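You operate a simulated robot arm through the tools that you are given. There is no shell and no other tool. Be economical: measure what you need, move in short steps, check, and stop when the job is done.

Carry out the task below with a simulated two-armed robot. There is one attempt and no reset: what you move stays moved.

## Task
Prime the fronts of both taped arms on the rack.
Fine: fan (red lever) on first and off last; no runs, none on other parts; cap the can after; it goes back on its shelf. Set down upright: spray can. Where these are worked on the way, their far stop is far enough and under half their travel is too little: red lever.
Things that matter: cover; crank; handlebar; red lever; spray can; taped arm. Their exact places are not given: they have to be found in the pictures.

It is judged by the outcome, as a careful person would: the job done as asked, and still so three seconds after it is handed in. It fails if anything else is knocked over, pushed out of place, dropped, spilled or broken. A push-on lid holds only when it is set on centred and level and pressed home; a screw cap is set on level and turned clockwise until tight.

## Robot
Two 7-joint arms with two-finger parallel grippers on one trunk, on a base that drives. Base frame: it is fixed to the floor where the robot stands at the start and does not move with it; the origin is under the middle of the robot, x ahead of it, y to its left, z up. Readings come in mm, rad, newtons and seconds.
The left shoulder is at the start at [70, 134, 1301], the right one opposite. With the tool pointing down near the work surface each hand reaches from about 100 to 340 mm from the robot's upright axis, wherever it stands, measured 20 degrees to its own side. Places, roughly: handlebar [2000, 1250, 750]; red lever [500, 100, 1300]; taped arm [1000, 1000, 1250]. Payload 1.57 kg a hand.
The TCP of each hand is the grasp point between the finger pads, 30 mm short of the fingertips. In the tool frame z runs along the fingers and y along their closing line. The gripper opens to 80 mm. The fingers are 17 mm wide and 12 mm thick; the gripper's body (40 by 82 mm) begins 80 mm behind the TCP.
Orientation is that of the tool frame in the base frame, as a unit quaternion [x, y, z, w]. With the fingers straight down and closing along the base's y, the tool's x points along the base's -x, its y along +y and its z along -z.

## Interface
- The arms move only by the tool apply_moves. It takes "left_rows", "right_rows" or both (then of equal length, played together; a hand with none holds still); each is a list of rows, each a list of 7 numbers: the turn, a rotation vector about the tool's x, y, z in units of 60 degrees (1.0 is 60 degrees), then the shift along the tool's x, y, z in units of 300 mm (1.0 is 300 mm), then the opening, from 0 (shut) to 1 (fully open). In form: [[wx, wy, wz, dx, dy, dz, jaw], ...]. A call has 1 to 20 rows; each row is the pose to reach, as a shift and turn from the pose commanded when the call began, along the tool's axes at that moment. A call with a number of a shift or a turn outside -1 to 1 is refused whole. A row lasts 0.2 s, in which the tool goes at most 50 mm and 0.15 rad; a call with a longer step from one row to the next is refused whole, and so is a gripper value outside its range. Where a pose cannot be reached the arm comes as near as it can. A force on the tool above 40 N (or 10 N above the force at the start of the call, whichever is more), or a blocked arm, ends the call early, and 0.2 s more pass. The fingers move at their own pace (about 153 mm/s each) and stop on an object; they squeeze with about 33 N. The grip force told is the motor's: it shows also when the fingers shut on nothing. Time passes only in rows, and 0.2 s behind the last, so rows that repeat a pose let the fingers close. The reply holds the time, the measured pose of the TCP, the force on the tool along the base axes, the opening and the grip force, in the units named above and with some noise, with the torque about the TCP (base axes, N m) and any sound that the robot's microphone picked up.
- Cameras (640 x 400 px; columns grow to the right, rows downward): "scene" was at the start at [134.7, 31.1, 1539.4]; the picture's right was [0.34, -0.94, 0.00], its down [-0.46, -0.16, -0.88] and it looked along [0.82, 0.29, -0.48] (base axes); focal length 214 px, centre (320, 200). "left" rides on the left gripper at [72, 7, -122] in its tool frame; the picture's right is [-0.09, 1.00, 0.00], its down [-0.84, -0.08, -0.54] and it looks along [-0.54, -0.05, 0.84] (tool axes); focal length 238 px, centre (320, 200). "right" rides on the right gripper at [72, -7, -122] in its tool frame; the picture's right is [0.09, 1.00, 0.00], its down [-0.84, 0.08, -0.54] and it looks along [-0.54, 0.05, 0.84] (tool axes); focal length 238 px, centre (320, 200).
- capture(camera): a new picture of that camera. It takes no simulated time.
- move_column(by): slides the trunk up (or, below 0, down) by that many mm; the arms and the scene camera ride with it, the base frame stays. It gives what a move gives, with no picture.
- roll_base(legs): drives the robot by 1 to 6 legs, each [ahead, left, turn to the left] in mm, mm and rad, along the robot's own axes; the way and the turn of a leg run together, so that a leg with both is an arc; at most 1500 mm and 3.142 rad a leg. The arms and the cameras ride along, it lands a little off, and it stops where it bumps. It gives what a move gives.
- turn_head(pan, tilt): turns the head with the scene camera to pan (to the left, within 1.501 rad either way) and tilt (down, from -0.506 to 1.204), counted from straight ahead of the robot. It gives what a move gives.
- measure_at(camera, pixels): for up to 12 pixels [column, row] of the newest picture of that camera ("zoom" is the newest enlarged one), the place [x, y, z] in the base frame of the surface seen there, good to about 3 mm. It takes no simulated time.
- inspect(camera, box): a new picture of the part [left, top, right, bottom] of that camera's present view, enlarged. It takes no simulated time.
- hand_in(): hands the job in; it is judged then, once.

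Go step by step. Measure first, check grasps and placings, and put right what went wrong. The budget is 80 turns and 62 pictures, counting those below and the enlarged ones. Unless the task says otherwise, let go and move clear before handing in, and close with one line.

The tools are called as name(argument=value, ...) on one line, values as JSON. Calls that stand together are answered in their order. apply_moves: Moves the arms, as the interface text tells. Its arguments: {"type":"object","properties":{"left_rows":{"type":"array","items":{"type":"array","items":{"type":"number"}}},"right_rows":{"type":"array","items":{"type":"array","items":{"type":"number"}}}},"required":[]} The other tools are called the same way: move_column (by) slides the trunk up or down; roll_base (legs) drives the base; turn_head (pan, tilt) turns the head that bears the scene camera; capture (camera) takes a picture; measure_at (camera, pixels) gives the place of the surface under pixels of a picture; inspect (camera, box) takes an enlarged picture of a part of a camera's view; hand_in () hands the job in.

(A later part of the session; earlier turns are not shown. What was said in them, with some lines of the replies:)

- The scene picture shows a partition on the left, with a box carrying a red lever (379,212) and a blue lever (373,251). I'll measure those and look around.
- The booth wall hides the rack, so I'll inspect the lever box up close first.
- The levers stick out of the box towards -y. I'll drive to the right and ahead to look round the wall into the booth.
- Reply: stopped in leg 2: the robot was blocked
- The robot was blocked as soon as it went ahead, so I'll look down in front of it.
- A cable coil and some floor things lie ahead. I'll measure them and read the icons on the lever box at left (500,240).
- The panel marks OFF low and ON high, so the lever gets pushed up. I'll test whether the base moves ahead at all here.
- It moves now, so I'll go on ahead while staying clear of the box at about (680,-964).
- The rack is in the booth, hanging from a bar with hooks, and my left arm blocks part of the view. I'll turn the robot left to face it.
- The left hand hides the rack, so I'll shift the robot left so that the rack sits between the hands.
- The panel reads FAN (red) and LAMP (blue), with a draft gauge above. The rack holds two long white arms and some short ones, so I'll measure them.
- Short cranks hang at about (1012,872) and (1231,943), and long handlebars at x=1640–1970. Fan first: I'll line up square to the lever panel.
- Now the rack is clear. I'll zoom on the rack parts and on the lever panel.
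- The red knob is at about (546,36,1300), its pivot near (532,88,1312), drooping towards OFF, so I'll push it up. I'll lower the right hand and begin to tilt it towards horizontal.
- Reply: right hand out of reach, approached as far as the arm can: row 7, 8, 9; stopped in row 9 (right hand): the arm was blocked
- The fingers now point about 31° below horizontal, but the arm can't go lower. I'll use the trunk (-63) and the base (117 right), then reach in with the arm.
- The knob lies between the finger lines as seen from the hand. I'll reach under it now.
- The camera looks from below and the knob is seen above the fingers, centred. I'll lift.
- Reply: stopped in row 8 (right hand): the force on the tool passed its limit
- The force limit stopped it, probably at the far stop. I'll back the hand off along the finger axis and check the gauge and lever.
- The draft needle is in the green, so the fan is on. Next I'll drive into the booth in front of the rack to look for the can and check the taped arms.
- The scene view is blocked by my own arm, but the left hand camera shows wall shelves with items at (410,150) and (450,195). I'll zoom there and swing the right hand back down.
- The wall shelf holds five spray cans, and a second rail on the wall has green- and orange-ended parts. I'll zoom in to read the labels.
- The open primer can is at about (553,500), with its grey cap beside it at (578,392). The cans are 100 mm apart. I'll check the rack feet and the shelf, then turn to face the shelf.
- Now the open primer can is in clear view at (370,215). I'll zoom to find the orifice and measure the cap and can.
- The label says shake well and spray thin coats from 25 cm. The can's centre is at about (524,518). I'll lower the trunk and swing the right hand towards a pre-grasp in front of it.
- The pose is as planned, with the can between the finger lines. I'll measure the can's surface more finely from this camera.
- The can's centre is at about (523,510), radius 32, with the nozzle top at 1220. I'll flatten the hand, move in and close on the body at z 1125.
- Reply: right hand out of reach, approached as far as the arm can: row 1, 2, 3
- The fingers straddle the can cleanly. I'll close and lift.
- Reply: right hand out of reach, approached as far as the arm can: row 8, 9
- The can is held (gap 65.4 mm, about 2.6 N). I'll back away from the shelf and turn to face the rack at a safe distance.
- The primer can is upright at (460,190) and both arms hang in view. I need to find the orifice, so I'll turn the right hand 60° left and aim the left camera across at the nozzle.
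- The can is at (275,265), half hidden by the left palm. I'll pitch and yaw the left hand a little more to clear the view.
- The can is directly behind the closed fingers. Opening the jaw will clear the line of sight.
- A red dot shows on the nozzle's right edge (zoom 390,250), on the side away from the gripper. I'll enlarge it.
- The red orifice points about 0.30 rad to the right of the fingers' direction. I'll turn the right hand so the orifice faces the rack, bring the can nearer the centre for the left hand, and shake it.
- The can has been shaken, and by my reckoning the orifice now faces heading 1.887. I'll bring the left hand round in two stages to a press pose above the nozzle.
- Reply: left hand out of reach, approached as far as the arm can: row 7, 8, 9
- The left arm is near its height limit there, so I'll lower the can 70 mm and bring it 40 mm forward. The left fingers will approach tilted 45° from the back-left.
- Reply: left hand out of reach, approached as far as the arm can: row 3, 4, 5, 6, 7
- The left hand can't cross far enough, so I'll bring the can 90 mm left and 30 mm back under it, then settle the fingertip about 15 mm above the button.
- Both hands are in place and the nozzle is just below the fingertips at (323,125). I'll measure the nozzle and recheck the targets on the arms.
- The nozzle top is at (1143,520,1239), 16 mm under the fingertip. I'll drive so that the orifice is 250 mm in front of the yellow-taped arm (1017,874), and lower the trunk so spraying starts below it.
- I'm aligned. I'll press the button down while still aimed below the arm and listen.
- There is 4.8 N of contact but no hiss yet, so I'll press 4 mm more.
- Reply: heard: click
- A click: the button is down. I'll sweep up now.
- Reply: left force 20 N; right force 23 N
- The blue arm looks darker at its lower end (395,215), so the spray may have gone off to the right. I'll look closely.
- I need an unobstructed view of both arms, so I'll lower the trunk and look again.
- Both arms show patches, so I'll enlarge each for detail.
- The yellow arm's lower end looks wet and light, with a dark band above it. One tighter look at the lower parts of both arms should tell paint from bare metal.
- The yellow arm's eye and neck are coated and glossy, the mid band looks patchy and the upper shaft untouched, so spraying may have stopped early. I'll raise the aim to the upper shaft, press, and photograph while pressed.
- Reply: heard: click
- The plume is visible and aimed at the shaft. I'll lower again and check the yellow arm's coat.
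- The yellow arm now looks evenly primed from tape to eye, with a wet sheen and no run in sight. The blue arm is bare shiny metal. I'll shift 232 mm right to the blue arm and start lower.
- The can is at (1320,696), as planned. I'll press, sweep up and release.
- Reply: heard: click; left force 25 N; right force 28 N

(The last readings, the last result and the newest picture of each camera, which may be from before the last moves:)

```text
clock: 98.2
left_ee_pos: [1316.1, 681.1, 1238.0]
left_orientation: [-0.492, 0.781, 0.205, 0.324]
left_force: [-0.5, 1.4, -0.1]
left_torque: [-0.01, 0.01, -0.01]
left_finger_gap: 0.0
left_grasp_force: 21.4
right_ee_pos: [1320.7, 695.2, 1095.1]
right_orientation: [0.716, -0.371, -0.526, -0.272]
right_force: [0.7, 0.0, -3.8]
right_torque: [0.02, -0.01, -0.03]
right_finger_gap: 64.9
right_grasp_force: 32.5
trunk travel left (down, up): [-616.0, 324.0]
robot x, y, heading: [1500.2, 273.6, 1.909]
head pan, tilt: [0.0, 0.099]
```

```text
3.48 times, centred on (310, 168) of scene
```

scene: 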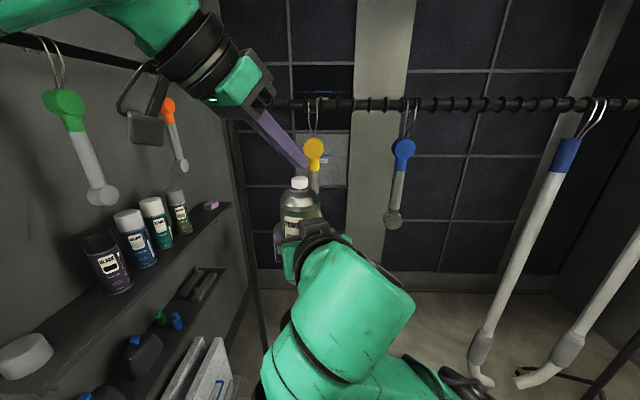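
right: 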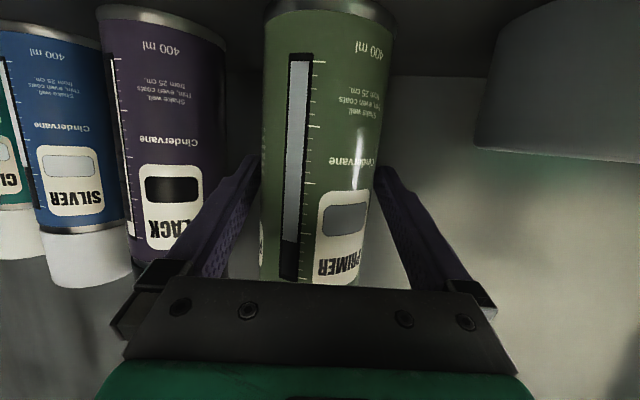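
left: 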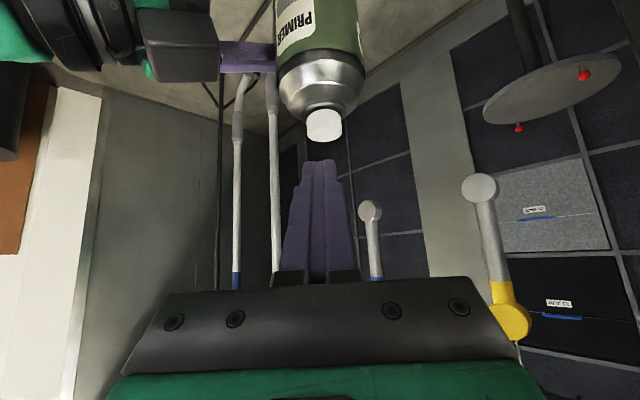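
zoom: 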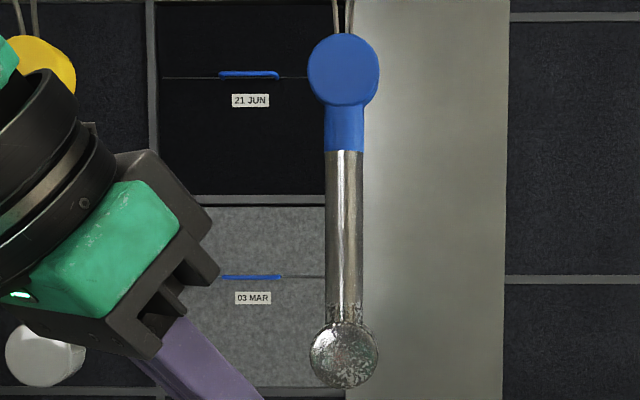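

The blue eye is only mottled and its shaft is bare, so paint lands while the robot holds still pressed, not during trunk sweeps. The cone covers about ±115 mm. I'll give one short burst centred on the blue arm.

move_column(by=124)

apply_moves(left_rows=[[0, 0, 0, 0.036, 0, 0.036, 0], [0, 0, 0, 0.062, 0, 0.062, 0]])

apply_moves(left_rows=[[0, 0, 0, -0.061, 0, -0.061, 0]])

move_column(by=-124)

inspect(camera="scene", box=[240, 110, 380, 225])

```text
clock: 99.8
left_ee_pos: [1314.9, 682.3, 1360.5]
left_orientation: [-0.492, 0.781, 0.206, 0.324]
left_force: [1.1, -0.1, -0.4]
left_torque: [-0.02, 0.02, 0.0]
left_finger_gap: 0.0
left_grasp_force: 21.3
right_ee_pos: [1320.8, 695.3, 1218.3]
right_orientation: [0.715, -0.371, -0.526, -0.272]
right_force: [-0.1, -0.6, -2.8]
right_torque: [-0.01, -0.02, -0.03]
right_finger_gap: 64.8
right_grasp_force: 32.8
trunk travel left (down, up): [-740.0, 200.0]
robot x, y, heading: [1502.1, 278.5, 1.908]
head pan, tilt: [0.0, 0.099]
```

```text
clock: 100.4
left_ee_pos: [1315.0, 682.1, 1336.2]
left_orientation: [-0.493, 0.78, 0.208, 0.325]
left_force: [-2.2, 0.7, 9.9]
left_torque: [0.2, 0.02, 0.02]
left_finger_gap: 0.0
left_grasp_force: 21.4
right_ee_pos: [1319.5, 694.6, 1217.6]
right_orientation: [0.716, -0.371, -0.525, -0.272]
right_force: [2.2, -2.2, -12.3]
right_torque: [0.12, 0.24, -0.05]
right_finger_gap: 64.5
right_grasp_force: 33.2
trunk travel left (down, up): [-740.0, 200.0]
robot x, y, heading: [1498.9, 278.7, 1.909]
head pan, tilt: [0.0, 0.099]
heard: click
```

```text
clock: 100.8
left_ee_pos: [1315.9, 679.5, 1360.8]
left_orientation: [-0.492, 0.782, 0.204, 0.323]
left_force: [-0.3, -0.6, -0.4]
left_torque: [-0.02, 0.04, -0.01]
left_finger_gap: 0.0
left_grasp_force: 21.4
right_ee_pos: [1322.3, 695.6, 1219.2]
right_orientation: [0.714, -0.371, -0.527, -0.272]
right_force: [0.7, 0.1, -1.9]
right_torque: [0.01, -0.01, 0.02]
right_finger_gap: 65.0
right_grasp_force: 33.2
trunk travel left (down, up): [-740.0, 200.0]
robot x, y, heading: [1500.2, 276.6, 1.908]
head pan, tilt: [0.0, 0.099]
```

```text
clock: 102.3
left_ee_pos: [1316.3, 678.9, 1237.1]
left_orientation: [-0.493, 0.781, 0.205, 0.324]
left_force: [-0.1, 0.2, -0.7]
left_torque: [0.0, 0.01, 0.0]
left_finger_gap: 0.1
left_grasp_force: 21.5
right_ee_pos: [1321.2, 695.3, 1095.2]
right_orientation: [0.715, -0.371, -0.526, -0.273]
right_force: [0.4, 0.3, -3.4]
right_torque: [-0.04, -0.05, -0.03]
right_finger_gap: 64.8
right_grasp_force: 33.3
trunk travel left (down, up): [-616.0, 324.0]
robot x, y, heading: [1499.3, 278.2, 1.91]
head pan, tilt: [0.0, 0.099]
```

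```text
3.48 times, centred on (310, 168) of scene
```

zoom: 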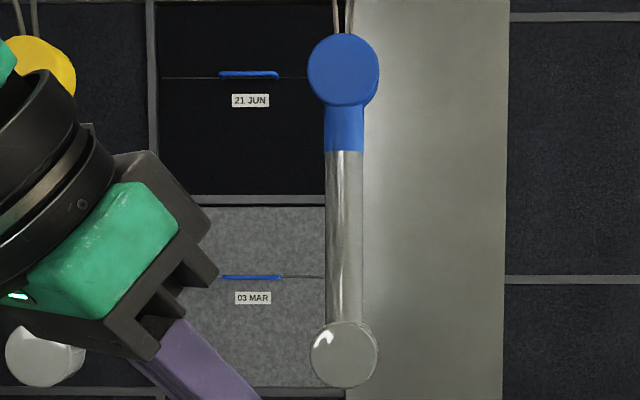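

The eye is covered, but the shaft still shows a dark streak on its left (340,260). I'll take one tight look.

inspect(camera="scene", box=[285, 148, 355, 225])

```text
5.19 times, centred on (320, 186) of scene
```

zoom: 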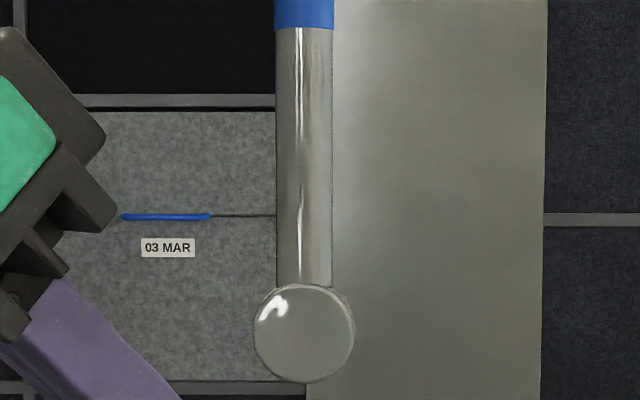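

The coat is continuous but the shaft may be thin. I'll add one very brief burst centred on the shaft, then step back to compare both arms.

move_column(by=140)

apply_moves(left_rows=[[0, 0, 0, 0.036, 0, 0.036, 0], [0, 0, 0, 0.063, 0, 0.063, 0], [0, 0, 0, 0.02, 0, 0.02, 0], [0, 0, 0, -0.03, 0, -0.03, 0]])

move_column(by=-140)

roll_base(legs=[[-180, -60, 0]])

inspect(camera="scene", box=[200, 100, 340, 220])

```text
clock: 104.0
left_ee_pos: [1315.0, 679.6, 1376.2]
left_orientation: [-0.493, 0.781, 0.205, 0.324]
left_force: [0.4, 0.3, 0.4]
left_torque: [0.0, 0.04, 0.01]
left_finger_gap: 0.0
left_grasp_force: 21.5
right_ee_pos: [1320.5, 695.9, 1235.2]
right_orientation: [0.716, -0.371, -0.526, -0.272]
right_force: [0.4, -0.5, -2.8]
right_torque: [-0.03, 0.02, -0.03]
right_finger_gap: 64.9
right_grasp_force: 32.7
trunk travel left (down, up): [-756.0, 184.0]
robot x, y, heading: [1501.6, 277.8, 1.905]
head pan, tilt: [0.0, 0.099]
```

```text
clock: 105.0
left_ee_pos: [1316.4, 680.4, 1390.6]
left_orientation: [-0.493, 0.781, 0.205, 0.323]
left_force: [0.4, -1.0, 0.4]
left_torque: [-0.03, 0.02, 0.04]
left_finger_gap: 0.0
left_grasp_force: 21.2
right_ee_pos: [1321.5, 695.1, 1234.8]
right_orientation: [0.715, -0.371, -0.526, -0.272]
right_force: [0.3, 0.2, -3.4]
right_torque: [-0.02, 0.0, 0.0]
right_finger_gap: 65.1
right_grasp_force: 33.2
trunk travel left (down, up): [-756.0, 184.0]
robot x, y, heading: [1498.9, 279.3, 1.91]
head pan, tilt: [0.0, 0.099]
heard: click
```

```text
clock: 106.6
left_ee_pos: [1315.4, 680.0, 1250.1]
left_orientation: [-0.493, 0.781, 0.206, 0.323]
left_force: [0.4, 1.2, -0.2]
left_torque: [0.04, 0.01, 0.03]
left_finger_gap: 0.0
left_grasp_force: 21.2
right_ee_pos: [1319.7, 695.7, 1095.3]
right_orientation: [0.716, -0.371, -0.526, -0.272]
right_force: [-0.1, -0.5, -3.7]
right_torque: [-0.04, 0.0, 0.01]
right_finger_gap: 64.9
right_grasp_force: 32.6
trunk travel left (down, up): [-616.0, 324.0]
robot x, y, heading: [1497.4, 280.2, 1.912]
head pan, tilt: [0.0, 0.099]
```

```text
clock: 108.2
left_ee_pos: [1431.6, 533.6, 1250.5]
left_orientation: [-0.491, 0.782, 0.204, 0.325]
left_force: [0.6, 0.3, -0.3]
left_torque: [-0.01, 0.03, 0.0]
left_finger_gap: 0.0
left_grasp_force: 20.8
right_ee_pos: [1435.5, 547.4, 1095.1]
right_orientation: [0.715, -0.373, -0.525, -0.273]
right_force: [-0.1, -0.5, -2.2]
right_torque: [-0.01, -0.01, 0.02]
right_finger_gap: 64.8
right_grasp_force: 32.6
trunk travel left (down, up): [-616.0, 324.0]
robot x, y, heading: [1613.1, 129.6, 1.909]
head pan, tilt: [0.0, 0.099]
```

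```text
3.33 times, centred on (270, 160) of scene
```

zoom: 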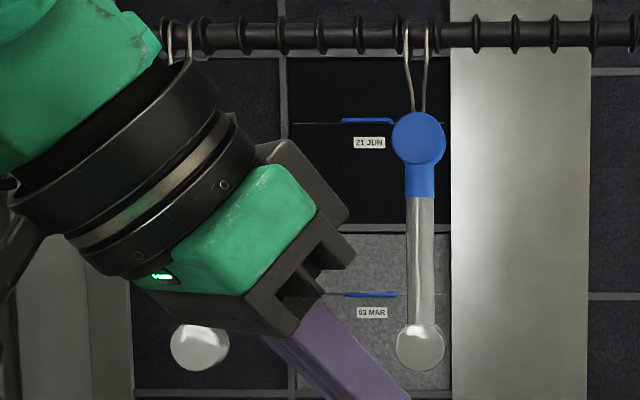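

Both arms now look evenly primed with matching eye and shaft. Next I'll retract the left hand, shift the can to the right side and raise it, then drive back to the shelf.

apply_moves(left_rows=[[0, 0, 0, 0.05, 0.02, -0.1, 0], [0, 0, 0, 0.1, 0.04, -0.2, 0], [0, 0, 0, 0.16, 0.065, -0.3, 0], [0, 0, 0, 0.23, 0.09, -0.41, 0], [0, 0, 0, 0.3, 0.12, -0.52, 0], [0, 0, 0, 0.37, 0.15, -0.63, 0], [0, 0, 0, 0.443, 0.177, -0.731, 0]], right_rows=[[0, 0, 0, 0, 0, 0, 0.6], [0, 0, 0, 0.01, -0.124, -0.034, 0.6], [0, 0, 0, 0.02, -0.248, -0.067, 0.6], [0, 0, 0, 0.031, -0.372, -0.101, 0.6], [0, 0, 0, 0.041, -0.495, -0.135, 0.6], [0, 0, 0, 0.052, -0.619, -0.168, 0.6], [0, 0, 0, 0.062, -0.743, -0.202, 0.6]])

move_column(by=95)

roll_base(legs=[[0, 0, 1.226], [400, -100, 0]])

```text
clock: 109.8
left_ee_pos: [1275.9, 331.4, 1310.9]
left_orientation: [-0.491, 0.782, 0.205, 0.325]
left_force: [0.8, 0.4, -0.1]
left_torque: [0.0, -0.01, 0.03]
left_finger_gap: 0.0
left_grasp_force: 21.2
right_ee_pos: [1652.9, 632.5, 1093.9]
right_orientation: [0.714, -0.372, -0.528, -0.272]
right_force: [-0.1, -0.1, -1.9]
right_torque: [-0.02, 0.01, -0.01]
right_finger_gap: 65.0
right_grasp_force: 32.8
right hand out of reach, approached as far as the arm can: row 7
trunk travel left (down, up): [-616.0, 324.0]
robot x, y, heading: [1615.2, 129.5, 1.905]
head pan, tilt: [0.0, 0.099]
```

```text
clock: 111.1
left_ee_pos: [1276.4, 332.3, 1404.9]
left_orientation: [-0.491, 0.782, 0.204, 0.325]
left_force: [0.5, -0.3, -0.6]
left_torque: [-0.01, 0.01, 0.0]
left_finger_gap: 0.0
left_grasp_force: 20.6
right_ee_pos: [1652.0, 632.4, 1188.3]
right_orientation: [0.714, -0.373, -0.525, -0.273]
right_force: [-0.3, -0.4, -2.8]
right_torque: [0.01, -0.02, -0.03]
right_finger_gap: 65.0
right_grasp_force: 32.9
trunk travel left (down, up): [-711.0, 229.0]
robot x, y, heading: [1612.5, 129.5, 1.91]
head pan, tilt: [0.0, 0.099]
```

```text
clock: 116.6
left_ee_pos: [916.4, -9.2, 1405.8]
left_orientation: [0.85, -0.361, -0.353, -0.149]
left_force: [-0.2, 0.8, -0.1]
left_torque: [0.03, 0.01, -0.04]
left_finger_gap: 0.1
left_grasp_force: 21.4
right_ee_pos: [765.7, 447.5, 1188.9]
right_orientation: [0.799, 0.103, -0.588, 0.076]
right_force: [0.2, -0.6, -3.3]
right_torque: [0.02, -0.03, 0.01]
right_finger_gap: 64.8
right_grasp_force: 32.9
trunk travel left (down, up): [-711.0, 229.0]
robot x, y, heading: [1220.4, 239.7, 3.119]
head pan, tilt: [0.0, 0.099]
```

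The can is held at (766,448) with the hand almost square to the shelf. I'll close in with the base.

roll_base(legs=[[160, -59, 0]])

turn_head(pan=-0.15, tilt=0.6)

```text
clock: 118.1
left_ee_pos: [759.3, 51.3, 1405.7]
left_orientation: [0.85, -0.361, -0.354, -0.149]
left_force: [-0.1, -0.3, -0.6]
left_torque: [0.04, 0.01, 0.0]
left_finger_gap: 0.0
left_grasp_force: 21.4
right_ee_pos: [606.4, 507.2, 1189.6]
right_orientation: [0.799, 0.104, -0.588, 0.076]
right_force: [0.9, 0.4, -3.2]
right_torque: [-0.01, 0.01, -0.02]
right_finger_gap: 64.6
right_grasp_force: 33.0
trunk travel left (down, up): [-711.0, 229.0]
robot x, y, heading: [1065.8, 299.0, 3.124]
head pan, tilt: [0.0, 0.099]
```

```text
clock: 119.0
left_ee_pos: [756.0, 52.0, 1405.6]
left_orientation: [0.851, -0.36, -0.353, -0.148]
left_force: [0.2, -0.6, 0.2]
left_torque: [-0.01, 0.01, 0.01]
left_finger_gap: 0.0
left_grasp_force: 21.3
right_ee_pos: [604.9, 508.2, 1188.7]
right_orientation: [0.799, 0.104, -0.587, 0.077]
right_force: [0.5, 1.1, -2.8]
right_torque: [0.02, 0.01, 0.01]
right_finger_gap: 64.7
right_grasp_force: 33.2
trunk travel left (down, up): [-711.0, 229.0]
robot x, y, heading: [1062.8, 300.1, 3.126]
head pan, tilt: [-0.15, 0.6]
```

I'll move the can over its spot, then lower it with the trunk.

apply_moves(right_rows=[[0, 0, 0, -0.026, -0.026, 0.083, 0.6], [0, 0, 0, -0.052, -0.052, 0.165, 0.6], [0, 0, 0, -0.078, -0.078, 0.248, 0.6], [0, 0, 0, -0.078, -0.078, 0.248, 0.6]])

move_column(by=-58)

capture(camera="scene")

```text
clock: 120.0
left_ee_pos: [756.5, 52.3, 1405.3]
left_orientation: [0.851, -0.36, -0.353, -0.149]
left_force: [0.0, -0.3, 0.2]
left_torque: [0.01, 0.01, 0.03]
left_finger_gap: 0.2
left_grasp_force: 21.5
right_ee_pos: [524.7, 512.4, 1190.4]
right_orientation: [0.799, 0.103, -0.587, 0.076]
right_force: [0.2, 0.2, -2.7]
right_torque: [0.0, -0.02, -0.01]
right_finger_gap: 65.0
right_grasp_force: 32.7
trunk travel left (down, up): [-711.0, 229.0]
robot x, y, heading: [1063.1, 302.9, 3.119]
head pan, tilt: [-0.15, 0.6]
```

```text
clock: 121.0
left_ee_pos: [757.2, 52.6, 1348.1]
left_orientation: [0.85, -0.361, -0.353, -0.149]
left_force: [0.9, -0.3, -0.4]
left_torque: [-0.03, 0.01, 0.02]
left_finger_gap: 0.0
left_grasp_force: 21.2
right_ee_pos: [525.9, 512.2, 1132.4]
right_orientation: [0.798, 0.104, -0.588, 0.077]
right_force: [-0.7, 0.5, -2.8]
right_torque: [0.02, -0.01, -0.05]
right_finger_gap: 64.6
right_grasp_force: 32.9
trunk travel left (down, up): [-653.0, 287.0]
robot x, y, heading: [1060.7, 297.9, 3.127]
head pan, tilt: [-0.15, 0.6]
```

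```text
3 pictures are left
```

scene: 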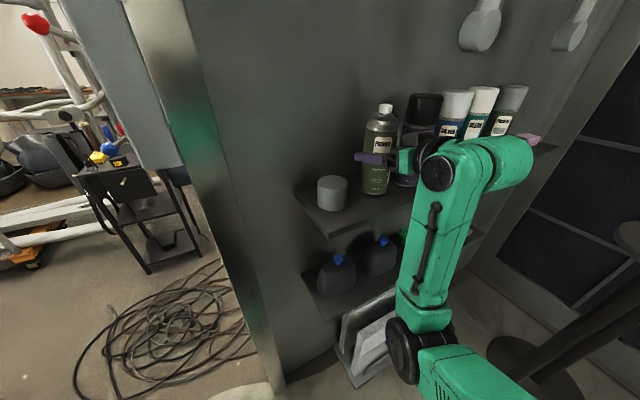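

The can is just above its spot. I'll measure the cap finely and lower the last millimetres with the arm, sensing contact.

measure_at(camera="scene", pixels=[[332, 180], [322, 181], [343, 181], [332, 184], [332, 178], [318, 195], [332, 200], [347, 194], [325, 205], [340, 205], [385, 108], [378, 170]])

apply_moves(right_rows=[[0, 0, 0, 0.01, 0, 0.003, 0.6], [0, 0, 0, 0.019, 0, 0.006, 0.6], [0, 0, 0, 0.025, 0, 0.008, 0.6], [0, 0, 0, 0.0285, 0, 0.009, 0.6]])

```text
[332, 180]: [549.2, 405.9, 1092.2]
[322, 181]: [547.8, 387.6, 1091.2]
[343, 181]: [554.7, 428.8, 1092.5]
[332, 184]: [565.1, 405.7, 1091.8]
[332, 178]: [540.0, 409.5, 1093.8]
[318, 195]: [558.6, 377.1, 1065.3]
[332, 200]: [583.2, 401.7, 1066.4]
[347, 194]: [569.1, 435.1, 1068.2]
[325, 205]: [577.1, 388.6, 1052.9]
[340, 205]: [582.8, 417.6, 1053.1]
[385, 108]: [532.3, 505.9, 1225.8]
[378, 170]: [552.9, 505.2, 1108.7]
```

```text
clock: 122.0
left_ee_pos: [757.7, 51.6, 1347.5]
left_orientation: [0.85, -0.362, -0.354, -0.149]
left_force: [-0.2, 0.0, 0.2]
left_torque: [0.0, -0.01, 0.02]
left_finger_gap: 0.0
left_grasp_force: 21.5
right_ee_pos: [525.8, 511.7, 1124.9]
right_orientation: [0.798, 0.103, -0.589, 0.076]
right_force: [-2.8, 1.7, 5.4]
right_torque: [0.25, -0.04, 0.03]
right_finger_gap: 64.8
right_grasp_force: 32.9
trunk travel left (down, up): [-653.0, 287.0]
robot x, y, heading: [1062.2, 299.6, 3.125]
head pan, tilt: [-0.15, 0.6]
```

The shelf takes the load (5.4 N up). I'll release and back straight out.

apply_moves(right_rows=[[0, 0, 0, 0, 0, 0, 0.95], [0, 0, 0, 0, 0, 0, 0.95], [0, 0, 0, 0, 0, -0.12, 0.95], [0, 0, 0, 0, 0, -0.25, 0.95], [0, 0, 0, 0, 0, -0.36, 0.95]])

measure_at(camera="scene", pixels=[[385, 108]])

```text
clock: 123.2
left_ee_pos: [759.1, 53.4, 1348.5]
left_orientation: [0.85, -0.361, -0.353, -0.148]
left_force: [1.0, 0.5, 0.4]
left_torque: [-0.05, 0.04, 0.0]
left_finger_gap: 0.0
left_grasp_force: 21.4
right_ee_pos: [615.3, 541.5, 1159.2]
right_orientation: [0.799, 0.104, -0.587, 0.077]
right_force: [0.2, -0.2, 0.2]
right_torque: [-0.03, -0.02, -0.03]
right_finger_gap: 76.0
right_grasp_force: 0.1
right hand out of reach, approached as far as the arm can: row 5
trunk travel left (down, up): [-653.0, 287.0]
robot x, y, heading: [1063.4, 299.8, 3.127]
head pan, tilt: [-0.15, 0.6]
```

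```text
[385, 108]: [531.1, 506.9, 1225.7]
```

The can stands. The cap's centre is at about (553.5,406.5), radius 30.5. I'll shift the robot 105 mm left and lower the trunk so the hand lines up with the cap.

roll_base(legs=[[-24, 105, 0]])

move_column(by=-87)

```text
clock: 124.4
left_ee_pos: [779.7, -50.0, 1347.6]
left_orientation: [0.849, -0.362, -0.354, -0.149]
left_force: [0.6, 1.3, -0.2]
left_torque: [0.02, -0.01, 0.0]
left_finger_gap: 0.2
left_grasp_force: 21.6
right_ee_pos: [636.8, 439.2, 1158.9]
right_orientation: [0.799, 0.101, -0.588, 0.075]
right_force: [0.5, -0.4, -0.9]
right_torque: [0.0, 0.02, 0.01]
right_finger_gap: 75.9
right_grasp_force: 0.1
trunk travel left (down, up): [-653.0, 287.0]
robot x, y, heading: [1085.5, 196.7, 3.121]
head pan, tilt: [-0.15, 0.6]
```

```text
clock: 125.6
left_ee_pos: [779.7, -51.0, 1259.8]
left_orientation: [0.85, -0.362, -0.354, -0.149]
left_force: [-0.5, -0.3, -0.3]
left_torque: [0.01, 0.0, -0.02]
left_finger_gap: 0.1
left_grasp_force: 21.3
right_ee_pos: [638.5, 437.5, 1074.1]
right_orientation: [0.799, 0.102, -0.588, 0.076]
right_force: [-0.5, -1.1, -0.4]
right_torque: [0.03, 0.02, -0.02]
right_finger_gap: 75.9
right_grasp_force: 0.0
trunk travel left (down, up): [-566.0, 374.0]
robot x, y, heading: [1083.5, 198.1, 3.12]
head pan, tilt: [-0.15, 0.6]
```

Lined up. I'll make a small sideways correction, go forward onto the cap and close.

apply_moves(right_rows=[[0, 0, 0, 0, 0.031, 0, 0.95], [0, 0, 0, -0.026, 0.031, 0.096, 0.95], [0, 0, 0, -0.051, 0.031, 0.193, 0.95], [0, 0, 0, -0.077, 0.031, 0.289, 0.95], [0, 0, 0, -0.077, 0.031, 0.289, 0.95], [0, 0, 0, -0.077, 0.031, 0.289, 0.5], [0, 0, 0, -0.077, 0.031, 0.289, 0.5], [0, 0, 0, -0.077, 0.031, 0.289, 0.5]])

```text
clock: 127.4
left_ee_pos: [779.2, -51.0, 1260.9]
left_orientation: [0.85, -0.361, -0.354, -0.148]
left_force: [0.2, 0.9, -0.4]
left_torque: [0.03, 0.0, 0.0]
left_finger_gap: 0.0
left_grasp_force: 21.0
right_ee_pos: [553.6, 407.2, 1068.5]
right_orientation: [0.799, 0.102, -0.588, 0.076]
right_force: [0.5, 0.4, 0.1]
right_torque: [0.01, 0.0, -0.01]
right_finger_gap: 63.5
right_grasp_force: 33.0
right hand out of reach, approached as far as the arm can: row 1
trunk travel left (down, up): [-566.0, 374.0]
robot x, y, heading: [1082.7, 198.8, 3.122]
head pan, tilt: [-0.15, 0.6]
```

The cap is gripped (63.5 mm). I'll raise it clear above the nozzle with the trunk, then shift over the can.

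move_column(by=207)

roll_base(legs=[[30, -105.5, 0]])

capture(camera="right")

```text
clock: 129.6
left_ee_pos: [778.9, -51.2, 1468.7]
left_orientation: [0.849, -0.362, -0.353, -0.149]
left_force: [-0.2, -0.4, -0.2]
left_torque: [-0.01, 0.01, 0.03]
left_finger_gap: 0.1
left_grasp_force: 21.2
right_ee_pos: [552.9, 406.5, 1277.3]
right_orientation: [0.799, 0.102, -0.587, 0.076]
right_force: [-0.3, -0.8, 1.2]
right_torque: [-0.03, -0.01, -0.02]
right_finger_gap: 63.5
right_grasp_force: 33.1
trunk travel left (down, up): [-773.0, 167.0]
robot x, y, heading: [1082.8, 196.4, 3.125]
head pan, tilt: [-0.15, 0.6]
```

```text
clock: 130.8
left_ee_pos: [752.7, 50.3, 1467.1]
left_orientation: [0.85, -0.36, -0.355, -0.149]
left_force: [0.1, -0.1, -0.8]
left_torque: [0.0, -0.02, -0.01]
left_finger_gap: 0.0
left_grasp_force: 21.8
right_ee_pos: [525.8, 509.8, 1277.5]
right_orientation: [0.798, 0.104, -0.588, 0.075]
right_force: [-0.2, -0.8, 0.2]
right_torque: [-0.02, -0.01, -0.01]
right_finger_gap: 63.5
right_grasp_force: 33.2
trunk travel left (down, up): [-773.0, 167.0]
robot x, y, heading: [1057.1, 306.6, 3.125]
head pan, tilt: [-0.15, 0.6]
```

```text
2 pictures are left
```

right: 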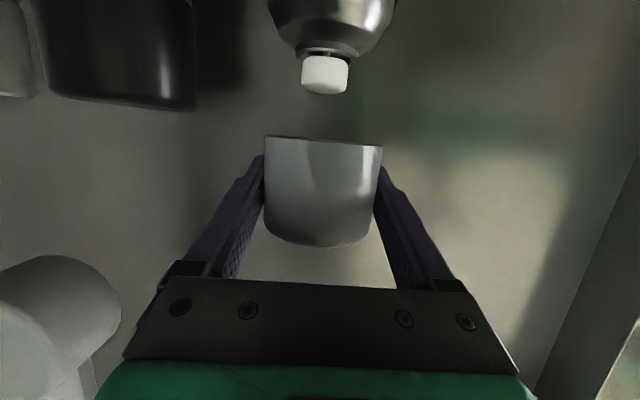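

Cap and nozzle are both in view. I'll measure each one's surface to line up their axes.

measure_at(camera="right", pixels=[[325, 75], [308, 75], [343, 75], [325, 66], [323, 180], [280, 180], [368, 180], [323, 160], [300, 170], [346, 170], [332, 10], [290, 10]])

```text
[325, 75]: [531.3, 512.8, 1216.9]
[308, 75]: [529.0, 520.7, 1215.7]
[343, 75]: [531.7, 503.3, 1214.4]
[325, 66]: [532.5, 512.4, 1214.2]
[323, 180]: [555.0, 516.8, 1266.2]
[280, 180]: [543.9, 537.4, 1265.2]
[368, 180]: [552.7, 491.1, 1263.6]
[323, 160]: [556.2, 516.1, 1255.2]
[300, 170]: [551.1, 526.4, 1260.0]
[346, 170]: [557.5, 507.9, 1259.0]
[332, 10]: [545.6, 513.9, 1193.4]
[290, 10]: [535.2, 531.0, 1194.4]
```

The can's axis is at about (521,511) and the cap's at (525.5,510). I'll shift the cap by (-4.3,+1.2) and lower it most of the way.

apply_moves(right_rows=[[0, 0, 0, -0.004, -0.0075, 0.0123, 0.5], [0, 0, 0, -0.004, -0.0075, 0.0123, 0.5]])

move_column(by=-56)

apply_moves(right_rows=[[0, 0, 0, 0.008, 0, 0.0025, 0.5], [0, 0, 0, 0.016, 0, 0.005, 0.5], [0, 0, 0, 0.024, 0, 0.0075, 0.5], [0, 0, 0, 0.032, 0, 0.01, 0.5], [0, 0, 0, 0.04, 0, 0.0125, 0.5], [0, 0, 0, 0.048, 0, 0.015, 0.5], [0, 0, 0, 0.056, 0, 0.0175, 0.5]])

```text
clock: 131.4
left_ee_pos: [753.6, 51.8, 1467.8]
left_orientation: [0.85, -0.36, -0.354, -0.149]
left_force: [-0.8, 0.3, -0.5]
left_torque: [0.03, 0.01, -0.02]
left_finger_gap: 0.0
left_grasp_force: 20.7
right_ee_pos: [521.7, 511.2, 1275.9]
right_orientation: [0.799, 0.104, -0.587, 0.076]
right_force: [0.4, -0.4, -0.6]
right_torque: [0.02, 0.02, 0.01]
right_finger_gap: 63.8
right_grasp_force: 32.8
trunk travel left (down, up): [-773.0, 167.0]
robot x, y, heading: [1053.2, 302.1, 3.123]
head pan, tilt: [-0.15, 0.6]
```

```text
clock: 132.4
left_ee_pos: [751.5, 53.3, 1412.1]
left_orientation: [0.85, -0.36, -0.355, -0.149]
left_force: [-1.0, -0.1, 0.2]
left_torque: [-0.02, 0.03, 0.0]
left_finger_gap: 0.0
left_grasp_force: 21.5
right_ee_pos: [521.8, 513.0, 1220.3]
right_orientation: [0.799, 0.104, -0.588, 0.077]
right_force: [0.5, 0.6, 0.2]
right_torque: [0.03, 0.0, 0.0]
right_finger_gap: 63.6
right_grasp_force: 33.1
trunk travel left (down, up): [-717.0, 223.0]
robot x, y, heading: [1056.7, 303.1, 3.123]
head pan, tilt: [-0.15, 0.6]
```

```text
clock: 133.7
left_ee_pos: [754.9, 52.3, 1411.0]
left_orientation: [0.849, -0.361, -0.355, -0.149]
left_force: [0.2, -0.2, -0.3]
left_torque: [-0.01, -0.01, 0.01]
left_finger_gap: 0.0
left_grasp_force: 21.4
right_ee_pos: [525.0, 511.7, 1216.3]
right_orientation: [0.791, 0.103, -0.598, 0.077]
right_force: [1.9, -3.4, 12.3]
right_torque: [-0.62, -0.84, -0.15]
right_finger_gap: 63.7
right_grasp_force: 32.7
trunk travel left (down, up): [-717.0, 223.0]
robot x, y, heading: [1060.5, 302.2, 3.125]
head pan, tilt: [-0.15, 0.6]
heard: snap
stopped in row 6 (right hand): the force on the tool passed its limit (the readings are from after the stop); the commanded pose is now the measured one
```

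A snap: the cap is home. I'll release, back out and look.

apply_moves(right_rows=[[0, 0, 0, 0, 0, 0, 0.95], [0, 0, 0, 0, 0, 0, 0.95], [0, 0, 0, 0, 0, -0.12, 0.95], [0, 0, 0, 0, 0, -0.25, 0.95], [0, 0, 0, 0, 0, -0.37, 0.95]])

roll_base(legs=[[-200, 0, 0]])

inspect(camera="scene", box=[260, 100, 480, 260])

```text
clock: 134.8
left_ee_pos: [752.6, 50.5, 1411.6]
left_orientation: [0.85, -0.36, -0.354, -0.149]
left_force: [-0.4, -0.4, 0.2]
left_torque: [0.03, -0.01, -0.03]
left_finger_gap: 0.1
left_grasp_force: 21.2
right_ee_pos: [619.6, 541.1, 1247.9]
right_orientation: [0.795, 0.103, -0.593, 0.075]
right_force: [0.4, 0.0, -0.1]
right_torque: [0.04, -0.01, 0.0]
right_finger_gap: 76.1
right_grasp_force: 0.0
right hand out of reach, approached as far as the arm can: row 5
trunk travel left (down, up): [-717.0, 223.0]
robot x, y, heading: [1057.9, 302.1, 3.124]
head pan, tilt: [-0.15, 0.6]
```

```text
clock: 136.4
left_ee_pos: [947.3, 51.2, 1410.7]
left_orientation: [0.85, -0.362, -0.353, -0.151]
left_force: [-0.1, 0.2, 0.2]
left_torque: [0.02, -0.02, -0.04]
left_finger_gap: 0.0
left_grasp_force: 21.1
right_ee_pos: [815.7, 539.6, 1246.9]
right_orientation: [0.795, 0.101, -0.594, 0.075]
right_force: [0.4, -0.6, 0.6]
right_torque: [0.02, -0.03, -0.01]
right_finger_gap: 76.1
right_grasp_force: 0.1
trunk travel left (down, up): [-717.0, 223.0]
robot x, y, heading: [1256.2, 301.5, 3.116]
head pan, tilt: [-0.15, 0.6]
```

```text
2.50 times, centred on (370, 180) of scene
```

zoom: 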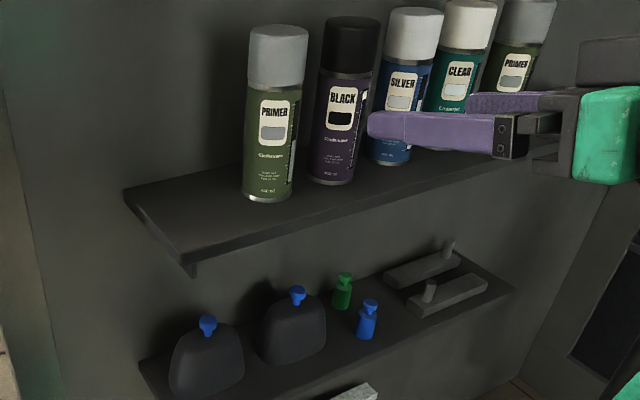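

The primer can stands capped on its shelf, level and upright. Last is the fan: I'll drive round to the lever panel, keeping the hand clear of it.

roll_base(legs=[[0, 600, 0], [0, 0, -1.496], [-180, 450, 0], [-20, 456, 0]])

move_column(by=95)

apply_moves(right_rows=[[0, 0, 0, -0.064, 0, -0.02, 0.6], [0, 0, 0, -0.128, 0, -0.04, 0.3], [0, 0, 0, -0.191, 0, -0.06, 0.12], [0, 0, 0, -0.191, 0, -0.06, 0.12]])

```text
clock: 148.3
left_ee_pos: [73.0, -273.6, 1411.2]
left_orientation: [-0.382, 0.841, 0.16, 0.349]
left_force: [-0.1, 0.6, -0.2]
left_torque: [0.01, 0.02, -0.01]
left_finger_gap: 0.1
left_grasp_force: 21.3
right_ee_pos: [549.0, -98.2, 1247.3]
right_orientation: [0.654, -0.462, -0.489, -0.346]
right_force: [-0.3, -0.3, 0.2]
right_torque: [0.01, -0.01, -0.01]
right_finger_gap: 76.0
right_grasp_force: 0.1
trunk travel left (down, up): [-717.0, 223.0]
robot x, y, heading: [346.4, -556.7, 1.637]
head pan, tilt: [-0.15, 0.6]
```

```text
clock: 149.6
left_ee_pos: [70.9, -273.2, 1506.6]
left_orientation: [-0.382, 0.841, 0.159, 0.348]
left_force: [0.0, -0.5, 0.9]
left_torque: [-0.02, -0.01, -0.02]
left_finger_gap: 0.0
left_grasp_force: 21.4
right_ee_pos: [548.3, -99.1, 1343.1]
right_orientation: [0.654, -0.461, -0.49, -0.346]
right_force: [0.5, -0.6, -0.7]
right_torque: [-0.04, 0.0, -0.02]
right_finger_gap: 76.0
right_grasp_force: 0.0
trunk travel left (down, up): [-812.0, 128.0]
robot x, y, heading: [346.7, -559.3, 1.637]
head pan, tilt: [-0.15, 0.6]
```

```text
clock: 150.6
left_ee_pos: [72.1, -272.5, 1507.3]
left_orientation: [-0.383, 0.841, 0.16, 0.348]
left_force: [0.3, -0.3, 0.0]
left_torque: [-0.03, 0.0, 0.01]
left_finger_gap: 0.3
left_grasp_force: 21.3
right_ee_pos: [550.2, -100.8, 1403.1]
right_orientation: [0.655, -0.461, -0.489, -0.345]
right_force: [0.3, -1.3, -0.5]
right_torque: [-0.02, 0.02, -0.01]
right_finger_gap: 9.5
right_grasp_force: 0.0
trunk travel left (down, up): [-812.0, 128.0]
robot x, y, heading: [350.0, -555.2, 1.641]
head pan, tilt: [-0.15, 0.6]
```

The hand is at (550,-101,1403). I'll move it in above the raised knob.

roll_base(legs=[[120, -9, 0]])

```text
clock: 151.8
left_ee_pos: [72.0, -154.6, 1507.1]
left_orientation: [-0.382, 0.84, 0.161, 0.35]
left_force: [-0.2, -0.1, -0.5]
left_torque: [0.0, -0.02, 0.01]
left_finger_gap: 0.0
left_grasp_force: 21.7
right_ee_pos: [549.6, 18.4, 1405.1]
right_orientation: [0.653, -0.461, -0.49, -0.347]
right_force: [0.8, -0.1, 0.4]
right_torque: [0.02, -0.03, 0.01]
right_finger_gap: 9.7
right_grasp_force: 0.0
trunk travel left (down, up): [-812.0, 128.0]
robot x, y, heading: [349.5, -436.9, 1.638]
head pan, tilt: [-0.15, 0.6]
```

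In place. I'll press down until the stop.

apply_moves(right_rows=[[0, 0, 0, 0.032, 0, 0.009, 0.12], [0, 0, 0, 0.064, 0, 0.018, 0.12], [0, 0, 0, 0.096, 0, 0.028, 0.12], [0, 0, 0, 0.128, 0, 0.037, 0.12], [0, 0, 0, 0.16, 0, 0.046, 0.12], [0, 0, 0, 0.192, 0, 0.056, 0.12], [0, 0, 0, 0.224, 0, 0.065, 0.12], [0, 0, 0, 0.256, 0, 0.074, 0.12], [0, 0, 0, 0.288, 0, 0.084, 0.12], [0, 0, 0, 0.32, 0, 0.093, 0.12]])

```text
clock: 154.0
left_ee_pos: [70.5, -153.7, 1507.9]
left_orientation: [-0.383, 0.84, 0.161, 0.35]
left_force: [0.0, 0.6, 0.1]
left_torque: [-0.02, 0.02, -0.04]
left_finger_gap: 0.1
left_grasp_force: 21.2
right_ee_pos: [549.3, 35.8, 1313.3]
right_orientation: [0.653, -0.458, -0.492, -0.349]
right_force: [-0.5, 5.1, 21.0]
right_torque: [0.33, -0.02, -0.07]
right_finger_gap: 11.5
right_grasp_force: 1.1
right hand out of reach, approached as far as the arm can: row 7, 8, 9, 10
trunk travel left (down, up): [-812.0, 128.0]
robot x, y, heading: [346.5, -435.3, 1.638]
head pan, tilt: [-0.15, 0.6]
```

It shows 21 N at the low end. I'll ease the fingers open slightly, lift off, back away and check the draft gauge.

apply_moves(right_rows=[[0, 0, 0, 0, 0, 0, 0.25], [0, 0, 0, -0.06, 0, -0.018, 0.25], [0, 0, 0, -0.13, 0, -0.038, 0.25], [0, 0, 0, -0.2, 0, -0.058, 0.25], [0, 0, 0, -0.26, 0, -0.076, 0.25], [0, 0, 0, -0.3, 0, -0.087, 0.25]])

roll_base(legs=[[-250, -60, 0]])

turn_head(pan=-0.25, tilt=0.25)

capture(camera="scene")

```text
clock: 155.4
left_ee_pos: [72.2, -150.6, 1507.5]
left_orientation: [-0.383, 0.84, 0.16, 0.349]
left_force: [0.3, 0.2, -0.6]
left_torque: [-0.02, 0.01, 0.01]
left_finger_gap: 0.0
left_grasp_force: 21.4
right_ee_pos: [551.9, 37.6, 1403.6]
right_orientation: [0.654, -0.462, -0.489, -0.346]
right_force: [0.6, -0.1, 0.3]
right_torque: [0.01, -0.04, -0.01]
right_finger_gap: 20.1
right_grasp_force: 0.0
trunk travel left (down, up): [-812.0, 128.0]
robot x, y, heading: [348.8, -436.3, 1.638]
head pan, tilt: [-0.15, 0.6]
```

```text
clock: 157.3
left_ee_pos: [147.8, -388.8, 1506.3]
left_orientation: [-0.385, 0.84, 0.159, 0.348]
left_force: [0.6, 0.3, 0.0]
left_torque: [-0.02, -0.04, 0.0]
left_finger_gap: 0.0
left_grasp_force: 21.0
right_ee_pos: [626.2, -195.7, 1402.7]
right_orientation: [0.656, -0.46, -0.49, -0.344]
right_force: [-0.8, 0.0, -0.1]
right_torque: [-0.05, 0.01, 0.02]
right_finger_gap: 20.1
right_grasp_force: 0.1
trunk travel left (down, up): [-812.0, 128.0]
robot x, y, heading: [420.8, -673.5, 1.643]
head pan, tilt: [-0.15, 0.6]
```

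```text
clock: 158.1
left_ee_pos: [149.5, -391.0, 1506.8]
left_orientation: [-0.384, 0.84, 0.161, 0.348]
left_force: [0.4, -0.7, 0.0]
left_torque: [-0.03, 0.03, -0.01]
left_finger_gap: 0.0
left_grasp_force: 21.2
right_ee_pos: [628.3, -200.5, 1403.2]
right_orientation: [0.655, -0.46, -0.491, -0.345]
right_force: [-0.3, 0.2, 0.5]
right_torque: [0.0, -0.02, -0.01]
right_finger_gap: 19.9
right_grasp_force: 0.0
trunk travel left (down, up): [-812.0, 128.0]
robot x, y, heading: [422.7, -673.7, 1.643]
head pan, tilt: [-0.25, 0.25]
```

```text
0 pictures are left
```

scene: 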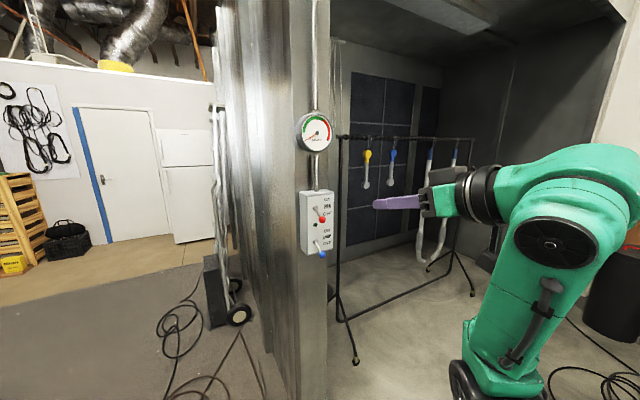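

The lever is down at (322,219) and the needle points back to 0. I'll confirm the knob's height.

measure_at(camera="scene", pixels=[[322, 219], [321, 254]])

```text
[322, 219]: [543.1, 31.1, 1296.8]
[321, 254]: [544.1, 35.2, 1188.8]
```

The red knob is back at z≈1297 (it started at 1299), so the fan is off. The blue lamp lever hasn't moved, and both hands are clear.

hand_in()

```text
The job is handed in.
```

I primed the fronts of both taped arms on the rack. The primer can is capped and upright back on its shelf, and the fan went on first and off last. In the close-up pictures both arms looked evenly covered, with no runs. I didn't check every nearby part for stray paint.
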